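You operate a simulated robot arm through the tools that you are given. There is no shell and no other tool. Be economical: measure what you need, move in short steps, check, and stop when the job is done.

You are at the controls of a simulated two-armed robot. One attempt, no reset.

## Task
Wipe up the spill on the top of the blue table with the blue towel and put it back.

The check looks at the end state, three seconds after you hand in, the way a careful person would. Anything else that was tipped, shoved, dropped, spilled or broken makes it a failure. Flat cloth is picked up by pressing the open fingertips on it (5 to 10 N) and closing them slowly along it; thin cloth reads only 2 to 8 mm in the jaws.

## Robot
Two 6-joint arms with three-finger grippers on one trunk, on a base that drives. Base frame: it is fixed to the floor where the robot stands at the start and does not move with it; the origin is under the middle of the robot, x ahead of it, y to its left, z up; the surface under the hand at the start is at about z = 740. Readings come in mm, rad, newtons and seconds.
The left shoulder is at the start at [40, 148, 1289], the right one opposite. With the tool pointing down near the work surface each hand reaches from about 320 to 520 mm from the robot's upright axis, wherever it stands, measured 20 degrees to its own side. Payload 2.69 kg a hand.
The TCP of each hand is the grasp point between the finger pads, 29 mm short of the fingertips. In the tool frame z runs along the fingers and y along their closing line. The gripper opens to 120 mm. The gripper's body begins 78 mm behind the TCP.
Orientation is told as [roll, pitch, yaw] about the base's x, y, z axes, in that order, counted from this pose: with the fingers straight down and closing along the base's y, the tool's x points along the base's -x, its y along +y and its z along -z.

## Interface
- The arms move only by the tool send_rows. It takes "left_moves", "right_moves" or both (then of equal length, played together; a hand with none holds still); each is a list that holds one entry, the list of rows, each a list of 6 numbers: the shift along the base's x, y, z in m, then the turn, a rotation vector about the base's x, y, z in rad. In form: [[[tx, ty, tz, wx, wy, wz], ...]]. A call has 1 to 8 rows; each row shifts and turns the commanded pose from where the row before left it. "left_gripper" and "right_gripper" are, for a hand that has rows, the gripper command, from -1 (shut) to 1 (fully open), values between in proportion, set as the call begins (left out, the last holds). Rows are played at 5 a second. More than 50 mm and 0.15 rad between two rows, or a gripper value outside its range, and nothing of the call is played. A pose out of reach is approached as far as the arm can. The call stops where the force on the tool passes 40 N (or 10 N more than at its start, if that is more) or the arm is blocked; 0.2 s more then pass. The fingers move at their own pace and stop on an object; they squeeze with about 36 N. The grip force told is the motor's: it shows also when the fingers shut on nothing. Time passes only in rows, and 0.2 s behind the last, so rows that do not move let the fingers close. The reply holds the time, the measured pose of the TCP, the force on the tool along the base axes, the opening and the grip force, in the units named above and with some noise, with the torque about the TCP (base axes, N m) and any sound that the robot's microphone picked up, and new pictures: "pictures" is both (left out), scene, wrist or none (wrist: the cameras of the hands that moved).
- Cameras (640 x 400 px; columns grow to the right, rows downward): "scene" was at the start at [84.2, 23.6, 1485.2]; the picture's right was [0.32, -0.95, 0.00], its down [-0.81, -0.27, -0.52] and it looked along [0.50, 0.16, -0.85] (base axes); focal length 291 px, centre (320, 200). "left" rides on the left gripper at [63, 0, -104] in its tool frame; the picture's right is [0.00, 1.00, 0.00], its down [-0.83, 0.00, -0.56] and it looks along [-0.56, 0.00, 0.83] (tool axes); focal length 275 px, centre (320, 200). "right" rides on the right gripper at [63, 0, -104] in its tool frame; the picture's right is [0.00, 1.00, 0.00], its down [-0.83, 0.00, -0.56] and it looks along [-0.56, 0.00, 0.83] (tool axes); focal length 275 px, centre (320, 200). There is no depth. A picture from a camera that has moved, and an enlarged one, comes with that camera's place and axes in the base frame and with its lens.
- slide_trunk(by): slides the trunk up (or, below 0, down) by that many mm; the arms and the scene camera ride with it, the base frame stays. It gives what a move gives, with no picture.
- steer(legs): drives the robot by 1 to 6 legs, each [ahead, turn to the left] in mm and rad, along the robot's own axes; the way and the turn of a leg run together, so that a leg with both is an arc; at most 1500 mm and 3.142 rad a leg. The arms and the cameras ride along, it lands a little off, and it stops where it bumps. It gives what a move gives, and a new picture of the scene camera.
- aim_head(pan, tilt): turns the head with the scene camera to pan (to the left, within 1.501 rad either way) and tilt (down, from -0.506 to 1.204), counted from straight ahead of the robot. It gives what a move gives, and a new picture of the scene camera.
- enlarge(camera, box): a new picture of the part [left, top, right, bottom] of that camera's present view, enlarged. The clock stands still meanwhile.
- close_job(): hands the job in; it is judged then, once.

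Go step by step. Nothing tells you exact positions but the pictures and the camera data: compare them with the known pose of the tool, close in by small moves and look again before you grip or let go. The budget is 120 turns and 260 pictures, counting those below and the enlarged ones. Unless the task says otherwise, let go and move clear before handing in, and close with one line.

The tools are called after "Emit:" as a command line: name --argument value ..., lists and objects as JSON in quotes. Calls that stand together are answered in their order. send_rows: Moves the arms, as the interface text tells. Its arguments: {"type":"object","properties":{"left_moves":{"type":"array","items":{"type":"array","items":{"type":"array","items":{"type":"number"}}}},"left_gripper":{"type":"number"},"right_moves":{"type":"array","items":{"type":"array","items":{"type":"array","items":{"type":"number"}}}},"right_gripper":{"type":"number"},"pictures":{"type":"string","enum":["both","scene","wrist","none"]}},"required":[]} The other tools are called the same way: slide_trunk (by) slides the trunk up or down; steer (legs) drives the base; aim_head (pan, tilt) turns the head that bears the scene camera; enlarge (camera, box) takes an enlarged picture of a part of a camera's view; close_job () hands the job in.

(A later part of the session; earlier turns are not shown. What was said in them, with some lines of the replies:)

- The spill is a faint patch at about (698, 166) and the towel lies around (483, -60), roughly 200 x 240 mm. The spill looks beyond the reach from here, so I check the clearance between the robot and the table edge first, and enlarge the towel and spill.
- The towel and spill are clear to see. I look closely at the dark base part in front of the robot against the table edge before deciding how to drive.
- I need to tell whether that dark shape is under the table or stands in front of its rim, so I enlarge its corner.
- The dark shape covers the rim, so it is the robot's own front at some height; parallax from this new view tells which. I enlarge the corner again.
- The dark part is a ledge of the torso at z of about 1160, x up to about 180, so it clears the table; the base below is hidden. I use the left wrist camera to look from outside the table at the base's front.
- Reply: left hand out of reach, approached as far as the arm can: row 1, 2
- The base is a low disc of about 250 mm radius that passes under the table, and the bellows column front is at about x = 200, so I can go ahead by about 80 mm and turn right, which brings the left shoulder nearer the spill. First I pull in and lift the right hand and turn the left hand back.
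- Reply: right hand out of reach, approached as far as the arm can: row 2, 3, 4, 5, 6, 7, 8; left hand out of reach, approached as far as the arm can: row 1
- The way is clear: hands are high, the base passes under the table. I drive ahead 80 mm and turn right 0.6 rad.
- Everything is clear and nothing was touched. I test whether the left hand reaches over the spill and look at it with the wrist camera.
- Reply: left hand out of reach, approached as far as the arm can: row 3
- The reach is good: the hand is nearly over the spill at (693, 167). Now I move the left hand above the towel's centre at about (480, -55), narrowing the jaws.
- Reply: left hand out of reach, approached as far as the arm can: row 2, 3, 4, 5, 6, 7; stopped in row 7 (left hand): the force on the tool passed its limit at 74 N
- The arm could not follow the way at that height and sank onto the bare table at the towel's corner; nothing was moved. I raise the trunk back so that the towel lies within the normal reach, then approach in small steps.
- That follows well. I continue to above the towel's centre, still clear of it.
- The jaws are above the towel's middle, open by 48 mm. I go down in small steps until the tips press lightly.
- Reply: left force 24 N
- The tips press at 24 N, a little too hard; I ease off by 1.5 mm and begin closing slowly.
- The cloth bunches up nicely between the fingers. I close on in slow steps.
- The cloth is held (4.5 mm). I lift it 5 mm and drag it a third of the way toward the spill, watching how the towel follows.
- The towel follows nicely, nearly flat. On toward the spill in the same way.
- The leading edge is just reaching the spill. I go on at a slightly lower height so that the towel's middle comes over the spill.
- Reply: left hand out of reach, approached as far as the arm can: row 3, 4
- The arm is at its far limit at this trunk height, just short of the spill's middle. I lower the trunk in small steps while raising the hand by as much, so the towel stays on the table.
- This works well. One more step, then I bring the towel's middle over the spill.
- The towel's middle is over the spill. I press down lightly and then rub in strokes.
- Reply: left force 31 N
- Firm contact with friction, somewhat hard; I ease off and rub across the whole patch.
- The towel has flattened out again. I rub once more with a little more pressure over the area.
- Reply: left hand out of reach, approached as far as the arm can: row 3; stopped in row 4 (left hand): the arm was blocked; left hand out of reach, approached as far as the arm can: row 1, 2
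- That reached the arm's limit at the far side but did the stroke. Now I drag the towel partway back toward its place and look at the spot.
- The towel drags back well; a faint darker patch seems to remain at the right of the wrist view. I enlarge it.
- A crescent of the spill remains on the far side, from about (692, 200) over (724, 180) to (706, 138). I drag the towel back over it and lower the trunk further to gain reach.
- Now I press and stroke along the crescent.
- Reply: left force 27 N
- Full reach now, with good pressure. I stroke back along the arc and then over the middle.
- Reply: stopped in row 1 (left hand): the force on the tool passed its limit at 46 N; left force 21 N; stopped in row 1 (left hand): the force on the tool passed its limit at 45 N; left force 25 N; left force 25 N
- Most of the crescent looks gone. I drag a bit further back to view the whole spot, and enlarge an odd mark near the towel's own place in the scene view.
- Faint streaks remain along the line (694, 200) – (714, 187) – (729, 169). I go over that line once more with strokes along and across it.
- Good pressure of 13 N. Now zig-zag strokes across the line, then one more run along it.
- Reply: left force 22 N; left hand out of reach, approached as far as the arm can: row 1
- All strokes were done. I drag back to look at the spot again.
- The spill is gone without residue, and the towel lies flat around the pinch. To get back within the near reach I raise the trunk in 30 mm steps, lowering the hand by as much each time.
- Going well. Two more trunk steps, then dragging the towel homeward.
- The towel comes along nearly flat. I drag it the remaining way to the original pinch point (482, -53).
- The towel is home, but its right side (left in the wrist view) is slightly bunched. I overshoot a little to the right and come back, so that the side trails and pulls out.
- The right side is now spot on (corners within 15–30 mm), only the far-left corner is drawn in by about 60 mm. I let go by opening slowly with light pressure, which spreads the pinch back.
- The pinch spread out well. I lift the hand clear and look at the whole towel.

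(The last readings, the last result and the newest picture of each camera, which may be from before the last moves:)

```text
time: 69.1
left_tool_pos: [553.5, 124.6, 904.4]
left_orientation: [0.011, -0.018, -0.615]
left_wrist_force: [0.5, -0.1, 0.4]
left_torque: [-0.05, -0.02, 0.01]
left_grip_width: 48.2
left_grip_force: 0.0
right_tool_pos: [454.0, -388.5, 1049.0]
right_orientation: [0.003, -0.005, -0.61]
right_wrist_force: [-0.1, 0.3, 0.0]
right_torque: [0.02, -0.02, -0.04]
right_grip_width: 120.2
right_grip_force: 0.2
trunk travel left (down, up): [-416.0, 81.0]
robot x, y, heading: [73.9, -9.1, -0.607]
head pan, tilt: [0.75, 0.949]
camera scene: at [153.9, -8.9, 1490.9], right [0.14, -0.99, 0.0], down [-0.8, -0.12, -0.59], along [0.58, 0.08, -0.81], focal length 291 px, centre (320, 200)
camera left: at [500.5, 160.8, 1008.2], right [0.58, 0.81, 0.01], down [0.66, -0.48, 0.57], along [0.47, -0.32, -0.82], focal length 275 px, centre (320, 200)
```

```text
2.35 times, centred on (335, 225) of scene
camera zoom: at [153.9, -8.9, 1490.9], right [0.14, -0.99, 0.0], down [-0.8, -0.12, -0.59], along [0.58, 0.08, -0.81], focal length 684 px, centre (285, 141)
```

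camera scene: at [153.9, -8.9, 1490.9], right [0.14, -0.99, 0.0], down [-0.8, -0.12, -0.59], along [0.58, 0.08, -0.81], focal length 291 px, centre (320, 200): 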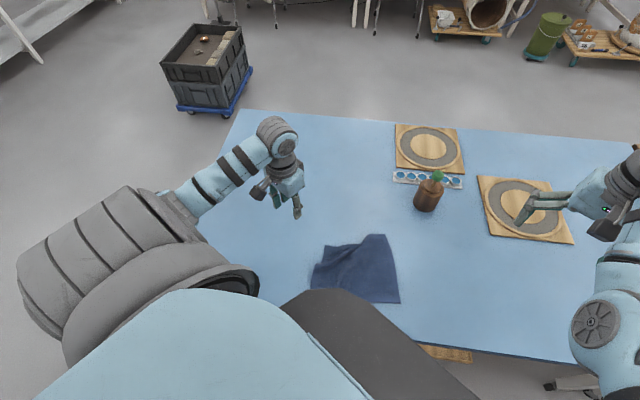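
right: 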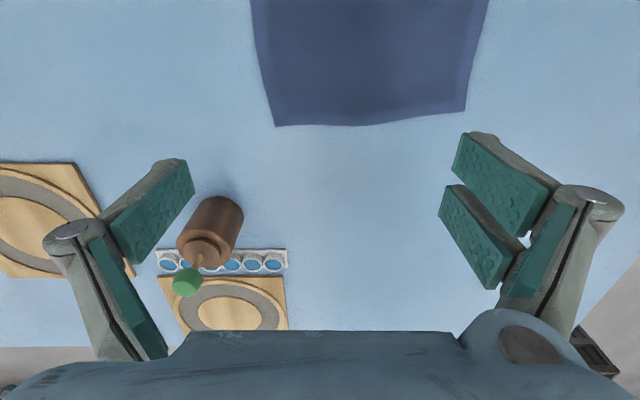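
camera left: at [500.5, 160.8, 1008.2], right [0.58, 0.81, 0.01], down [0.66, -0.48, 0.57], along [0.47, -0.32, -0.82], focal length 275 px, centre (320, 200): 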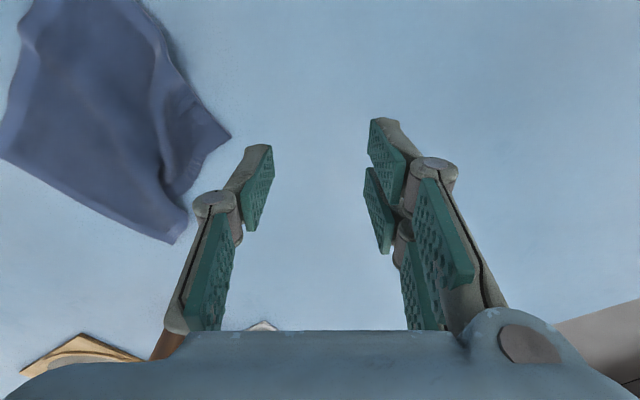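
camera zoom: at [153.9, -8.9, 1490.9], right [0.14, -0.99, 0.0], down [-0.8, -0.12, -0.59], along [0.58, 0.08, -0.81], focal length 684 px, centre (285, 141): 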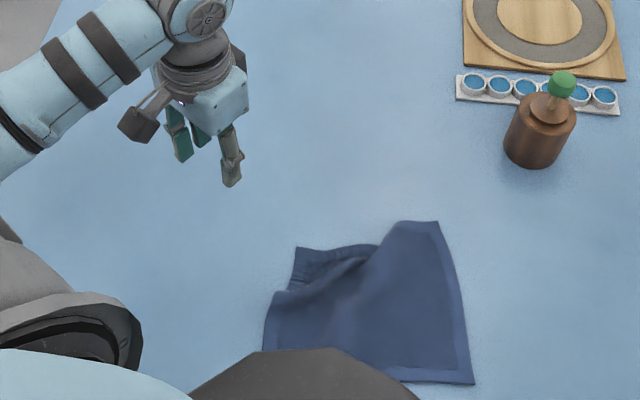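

The towel is back and mostly flat; only the far-left corner, now at (534, 28) instead of (567, 69), has a ridge behind it. I go above that corner to press on it and slide it outward.

Emit:
send_rows --left_moves '[[[-0.006, -0.022, -0.02, 0, 0, 0], [-0.006, -0.022, -0.02, 0, 0, 0], [-0.006, -0.022, -0.02, 0, 0, 0], [-0.006, -0.022, -0.025, 0, 0, 0], [-0.006, -0.022, -0.025, 0, 0, 0]]]' --left_gripper -0.6 --pictures "wrist"

```text
time: 70.3
left_tool_pos: [521.8, 13.6, 795.2]
left_orientation: [0.013, -0.017, -0.614]
left_wrist_force: [0.6, -0.1, 0.2]
left_torque: [-0.02, -0.03, 0.02]
left_grip_width: 24.2
left_grip_force: 0.1
right_tool_pos: [453.8, -390.9, 1048.7]
right_orientation: [0.004, -0.005, -0.609]
right_wrist_force: [-0.5, 0.1, -0.3]
right_torque: [-0.01, 0.01, -0.01]
right_grip_width: 120.0
right_grip_force: 0.0
trunk travel left (down, up): [-416.0, 81.0]
robot x, y, heading: [72.3, -8.7, -0.607]
head pan, tilt: [0.75, 0.949]
camera left: at [467.1, 50.4, 898.2], right [0.58, 0.81, 0.01], down [0.66, -0.48, 0.57], along [0.47, -0.32, -0.82], focal length 275 px, centre (320, 200)
```

left: 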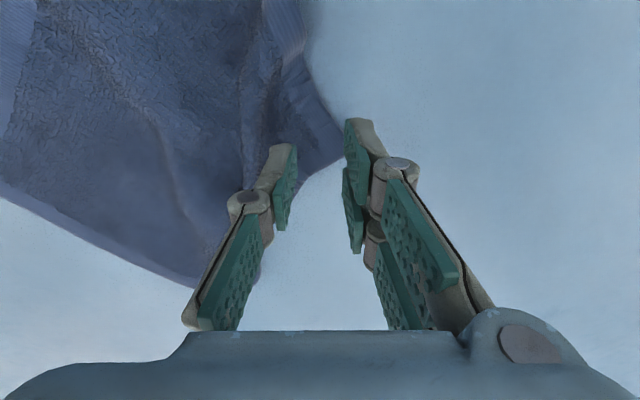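

The free flap at that corner is centred near (509, 12). I close the fingers and set them down on it as one press point.

Emit:
send_rows --left_moves '[[[-0.01, -0.002, 0, 0, 0, 0], [0, 0, 0, 0, 0, 0], [0, 0, -0.012, 0, 0, 0], [0, 0, -0.006, 0, 0, 0], [0, 0, -0.003, 0, 0, 0]]]' --left_gripper -0.95 --pictures "wrist"

```text
time: 71.5
left_tool_pos: [510.8, 13.9, 771.6]
left_orientation: [0.011, -0.019, -0.614]
left_wrist_force: [-0.4, 0.0, 0.2]
left_torque: [0.02, 0.0, 0.02]
left_grip_width: 2.9
left_grip_force: 0.0
right_tool_pos: [455.1, -389.7, 1048.6]
right_orientation: [0.004, -0.007, -0.607]
right_wrist_force: [-0.4, -0.1, 0.1]
right_torque: [0.0, -0.02, 0.01]
right_grip_width: 120.0
right_grip_force: 0.0
trunk travel left (down, up): [-416.0, 81.0]
robot x, y, heading: [75.6, -12.9, -0.609]
head pan, tilt: [0.75, 0.949]
camera left: at [458.4, 49.1, 875.3], right [0.58, 0.82, 0.01], down [0.66, -0.48, 0.57], along [0.47, -0.32, -0.82], focal length 275 px, centre (320, 200)
```

left: 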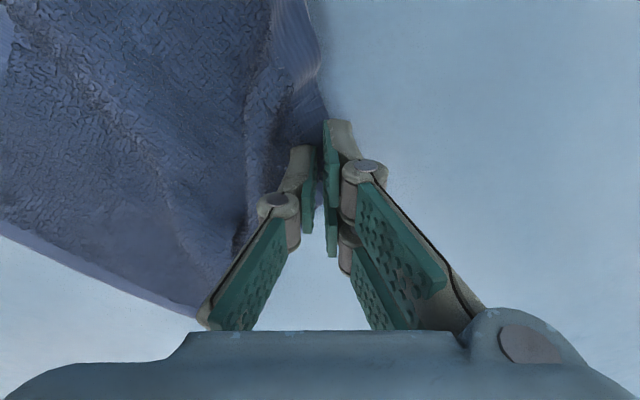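

The tips are right at the corner. I shift slightly inward, press, and slide outward.

Emit:
send_rows --left_moves '[[[0, 0, 0.004, 0, 0, 0], [-0.005, -0.003, 0, 0, 0, 0], [0, 0, -0.004, 0, 0, 0], [0, 0, -0.0015, 0, 0, 0]]]' --pictures "none"

```text
time: 72.5
left_tool_pos: [504.9, 10.9, 769.8]
left_orientation: [0.012, -0.022, -0.613]
left_wrist_force: [-3.4, 1.4, 10.6]
left_torque: [0.03, 0.11, 0.02]
left_grip_width: 2.1
left_grip_force: 0.0
right_tool_pos: [453.3, -390.1, 1049.0]
right_orientation: [0.001, -0.005, -0.608]
right_wrist_force: [0.5, 0.0, -0.5]
right_torque: [0.02, 0.02, 0.06]
right_grip_width: 119.9
right_grip_force: 0.0
trunk travel left (down, up): [-416.0, 81.0]
robot x, y, heading: [72.8, -11.6, -0.61]
head pan, tilt: [0.75, 0.949]
```

Emit:
send_rows --left_moves '[[[0.008, 0.01, 0, 0, 0, 0], [0.008, 0.01, 0, 0, 0, 0], [0.008, 0.01, 0, 0, 0, 0], [0.008, 0.01, 0, 0, 0, 0]]]'

```text
time: 73.5
left_tool_pos: [537.9, 48.5, 768.3]
left_orientation: [0.012, -0.021, -0.613]
left_wrist_force: [-2.4, -3.2, 9.7]
left_torque: [-0.04, 0.08, -0.01]
left_grip_width: 1.9
left_grip_force: 0.0
right_tool_pos: [454.1, -389.7, 1048.6]
right_orientation: [0.004, -0.006, -0.607]
right_wrist_force: [0.4, 0.3, 0.2]
right_torque: [0.0, 0.02, 0.02]
right_grip_width: 120.0
right_grip_force: 0.1
trunk travel left (down, up): [-416.0, 81.0]
robot x, y, heading: [73.9, -11.9, -0.6]
head pan, tilt: [0.75, 0.949]
camera scene: at [154.1, -9.1, 1490.9], right [0.14, -0.99, 0.0], down [-0.8, -0.12, -0.59], along [0.58, 0.08, -0.81], focal length 291 px, centre (320, 200)
camera left: at [485.3, 86.6, 872.9], right [0.58, 0.82, 0.01], down [0.66, -0.48, 0.57], along [0.47, -0.32, -0.82], focal length 275 px, centre (320, 200)
```

scene: 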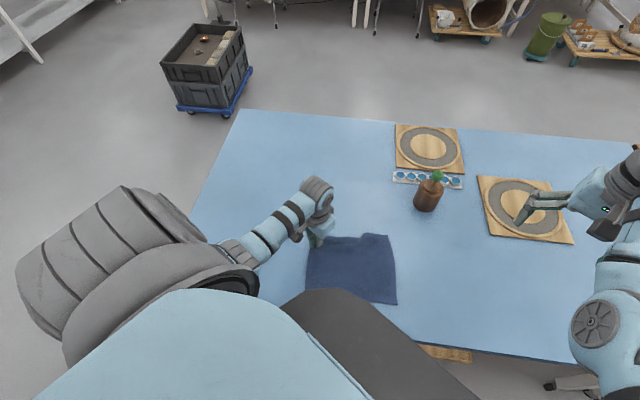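
left: 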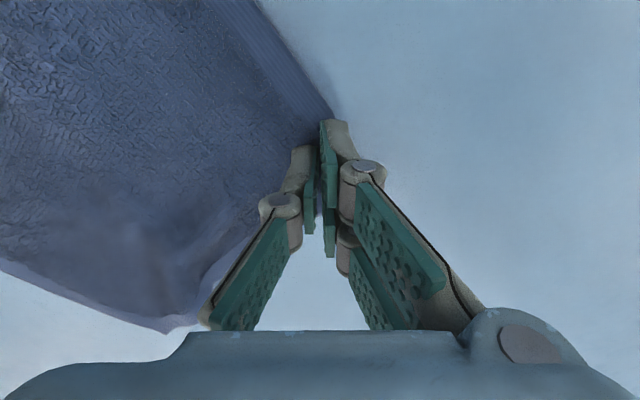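

The corner slid out and the ridge is gone. I lift straight up, move clear and look.

Emit:
send_rows --left_moves '[[[0, 0, 0.02, 0, 0, 0], [0, 0, 0.03, 0, 0, 0], [0.01, 0.02, 0.03, 0, 0, 0], [0.01, 0.03, 0.03, 0, 0, 0], [0, 0.04, 0.02, 0, 0, 0], [0, 0.04, 0, 0, 0, 0], [0, 0.04, 0, 0, 0, 0]]]'

Emit:
enlarge --camera "scene" --box '[200, 140, 440, 320]'

```text
time: 75.1
left_tool_pos: [558.5, 223.1, 897.5]
left_orientation: [0.01, -0.019, -0.612]
left_wrist_force: [0.5, -0.3, 0.3]
left_torque: [-0.02, 0.0, -0.05]
left_grip_width: 3.2
left_grip_force: 0.1
right_tool_pos: [454.3, -390.0, 1048.0]
right_orientation: [0.003, -0.006, -0.609]
right_wrist_force: [-0.4, -0.1, -0.5]
right_torque: [0.0, 0.03, 0.02]
right_grip_width: 120.2
right_grip_force: 0.0
trunk travel left (down, up): [-416.0, 81.0]
robot x, y, heading: [76.7, -9.0, -0.608]
head pan, tilt: [0.75, 0.949]
camera scene: at [154.3, -9.7, 1490.8], right [0.14, -0.99, 0.0], down [-0.8, -0.12, -0.59], along [0.58, 0.08, -0.81], focal length 291 px, centre (320, 200)
camera left: at [504.7, 258.8, 1001.2], right [0.58, 0.82, 0.01], down [0.67, -0.48, 0.57], along [0.47, -0.32, -0.82], focal length 275 px, centre (320, 200)
```

scene: 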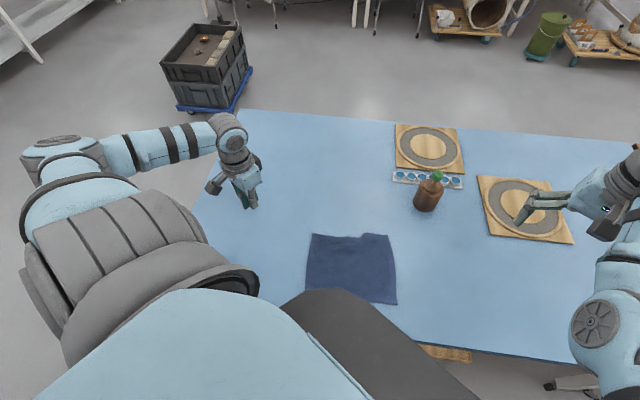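
left: 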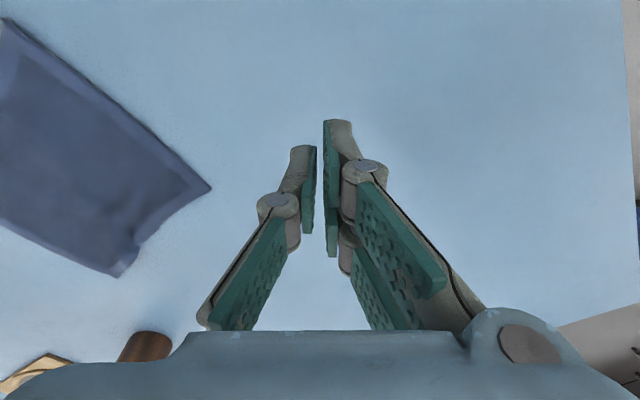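

```text
2.22 times, centred on (320, 230) of scene
camera zoom: at [154.3, -9.7, 1490.8], right [0.14, -0.99, 0.0], down [-0.8, -0.12, -0.59], along [0.58, 0.08, -0.81], focal length 646 px, centre (320, 133)
```

zoom: 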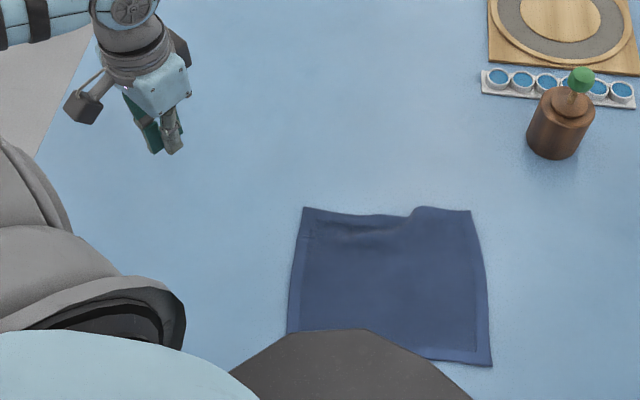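

The towel lies flat with its corners within about 15 mm of where they were. A last close look at the spill spot before handing in.

Emit:
enlarge --camera "scene" --box '[255, 165, 335, 225]'

Emit:
send_rows --left_moves '[[[0, 0.04, 0.02, 0, 0, 0], [-0.02, 0.03, 0.02, 0, 0, 0]]]' --pictures "wrist"

```text
6.67 times, centred on (295, 195) of scene
camera zoom: at [154.3, -9.7, 1490.8], right [0.14, -0.99, 0.0], down [-0.8, -0.12, -0.59], along [0.58, 0.08, -0.81], focal length 1938 px, centre (487, 233)
```

zoom: 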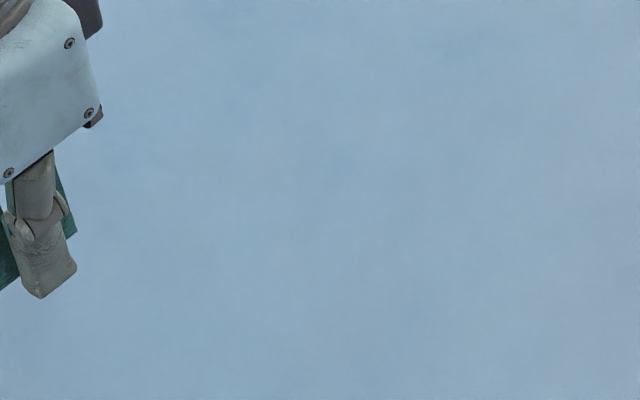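

```text
time: 75.7
left_tool_pos: [557.3, 241.0, 908.0]
left_orientation: [0.013, -0.019, -0.613]
left_wrist_force: [0.3, 0.0, -0.5]
left_torque: [0.02, 0.02, 0.03]
left_grip_width: 3.3
left_grip_force: 0.1
left hand out of reach, approached as far as the arm can: row 1, 2
right_tool_pos: [455.6, -390.9, 1048.5]
right_orientation: [0.005, -0.006, -0.61]
right_wrist_force: [0.0, -0.1, 0.1]
right_torque: [-0.02, -0.01, -0.01]
right_grip_width: 120.2
right_grip_force: 0.1
trunk travel left (down, up): [-416.0, 81.0]
robot x, y, heading: [73.7, -10.0, -0.605]
head pan, tilt: [0.75, 0.949]
camera left: at [503.1, 277.9, 1011.2], right [0.58, 0.82, 0.01], down [0.67, -0.48, 0.57], along [0.47, -0.32, -0.82], focal length 275 px, centre (320, 200)
```

left: 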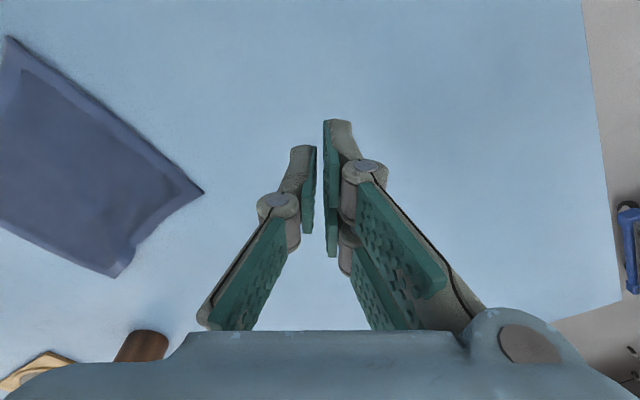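

The table is clean, the towel is back in its place, the hands are clear and nothing else was moved. I hand in.

Emit:
close_job

```text
The job is handed in.
```

I wiped up the spill on the blue table, and the close-up pictures show no residue. The towel lies flat again, within about 20 mm of its original place by my estimate from the pictures. Its far edge keeps one small wave. Nothing else on the table was moved, and both hands are clear.
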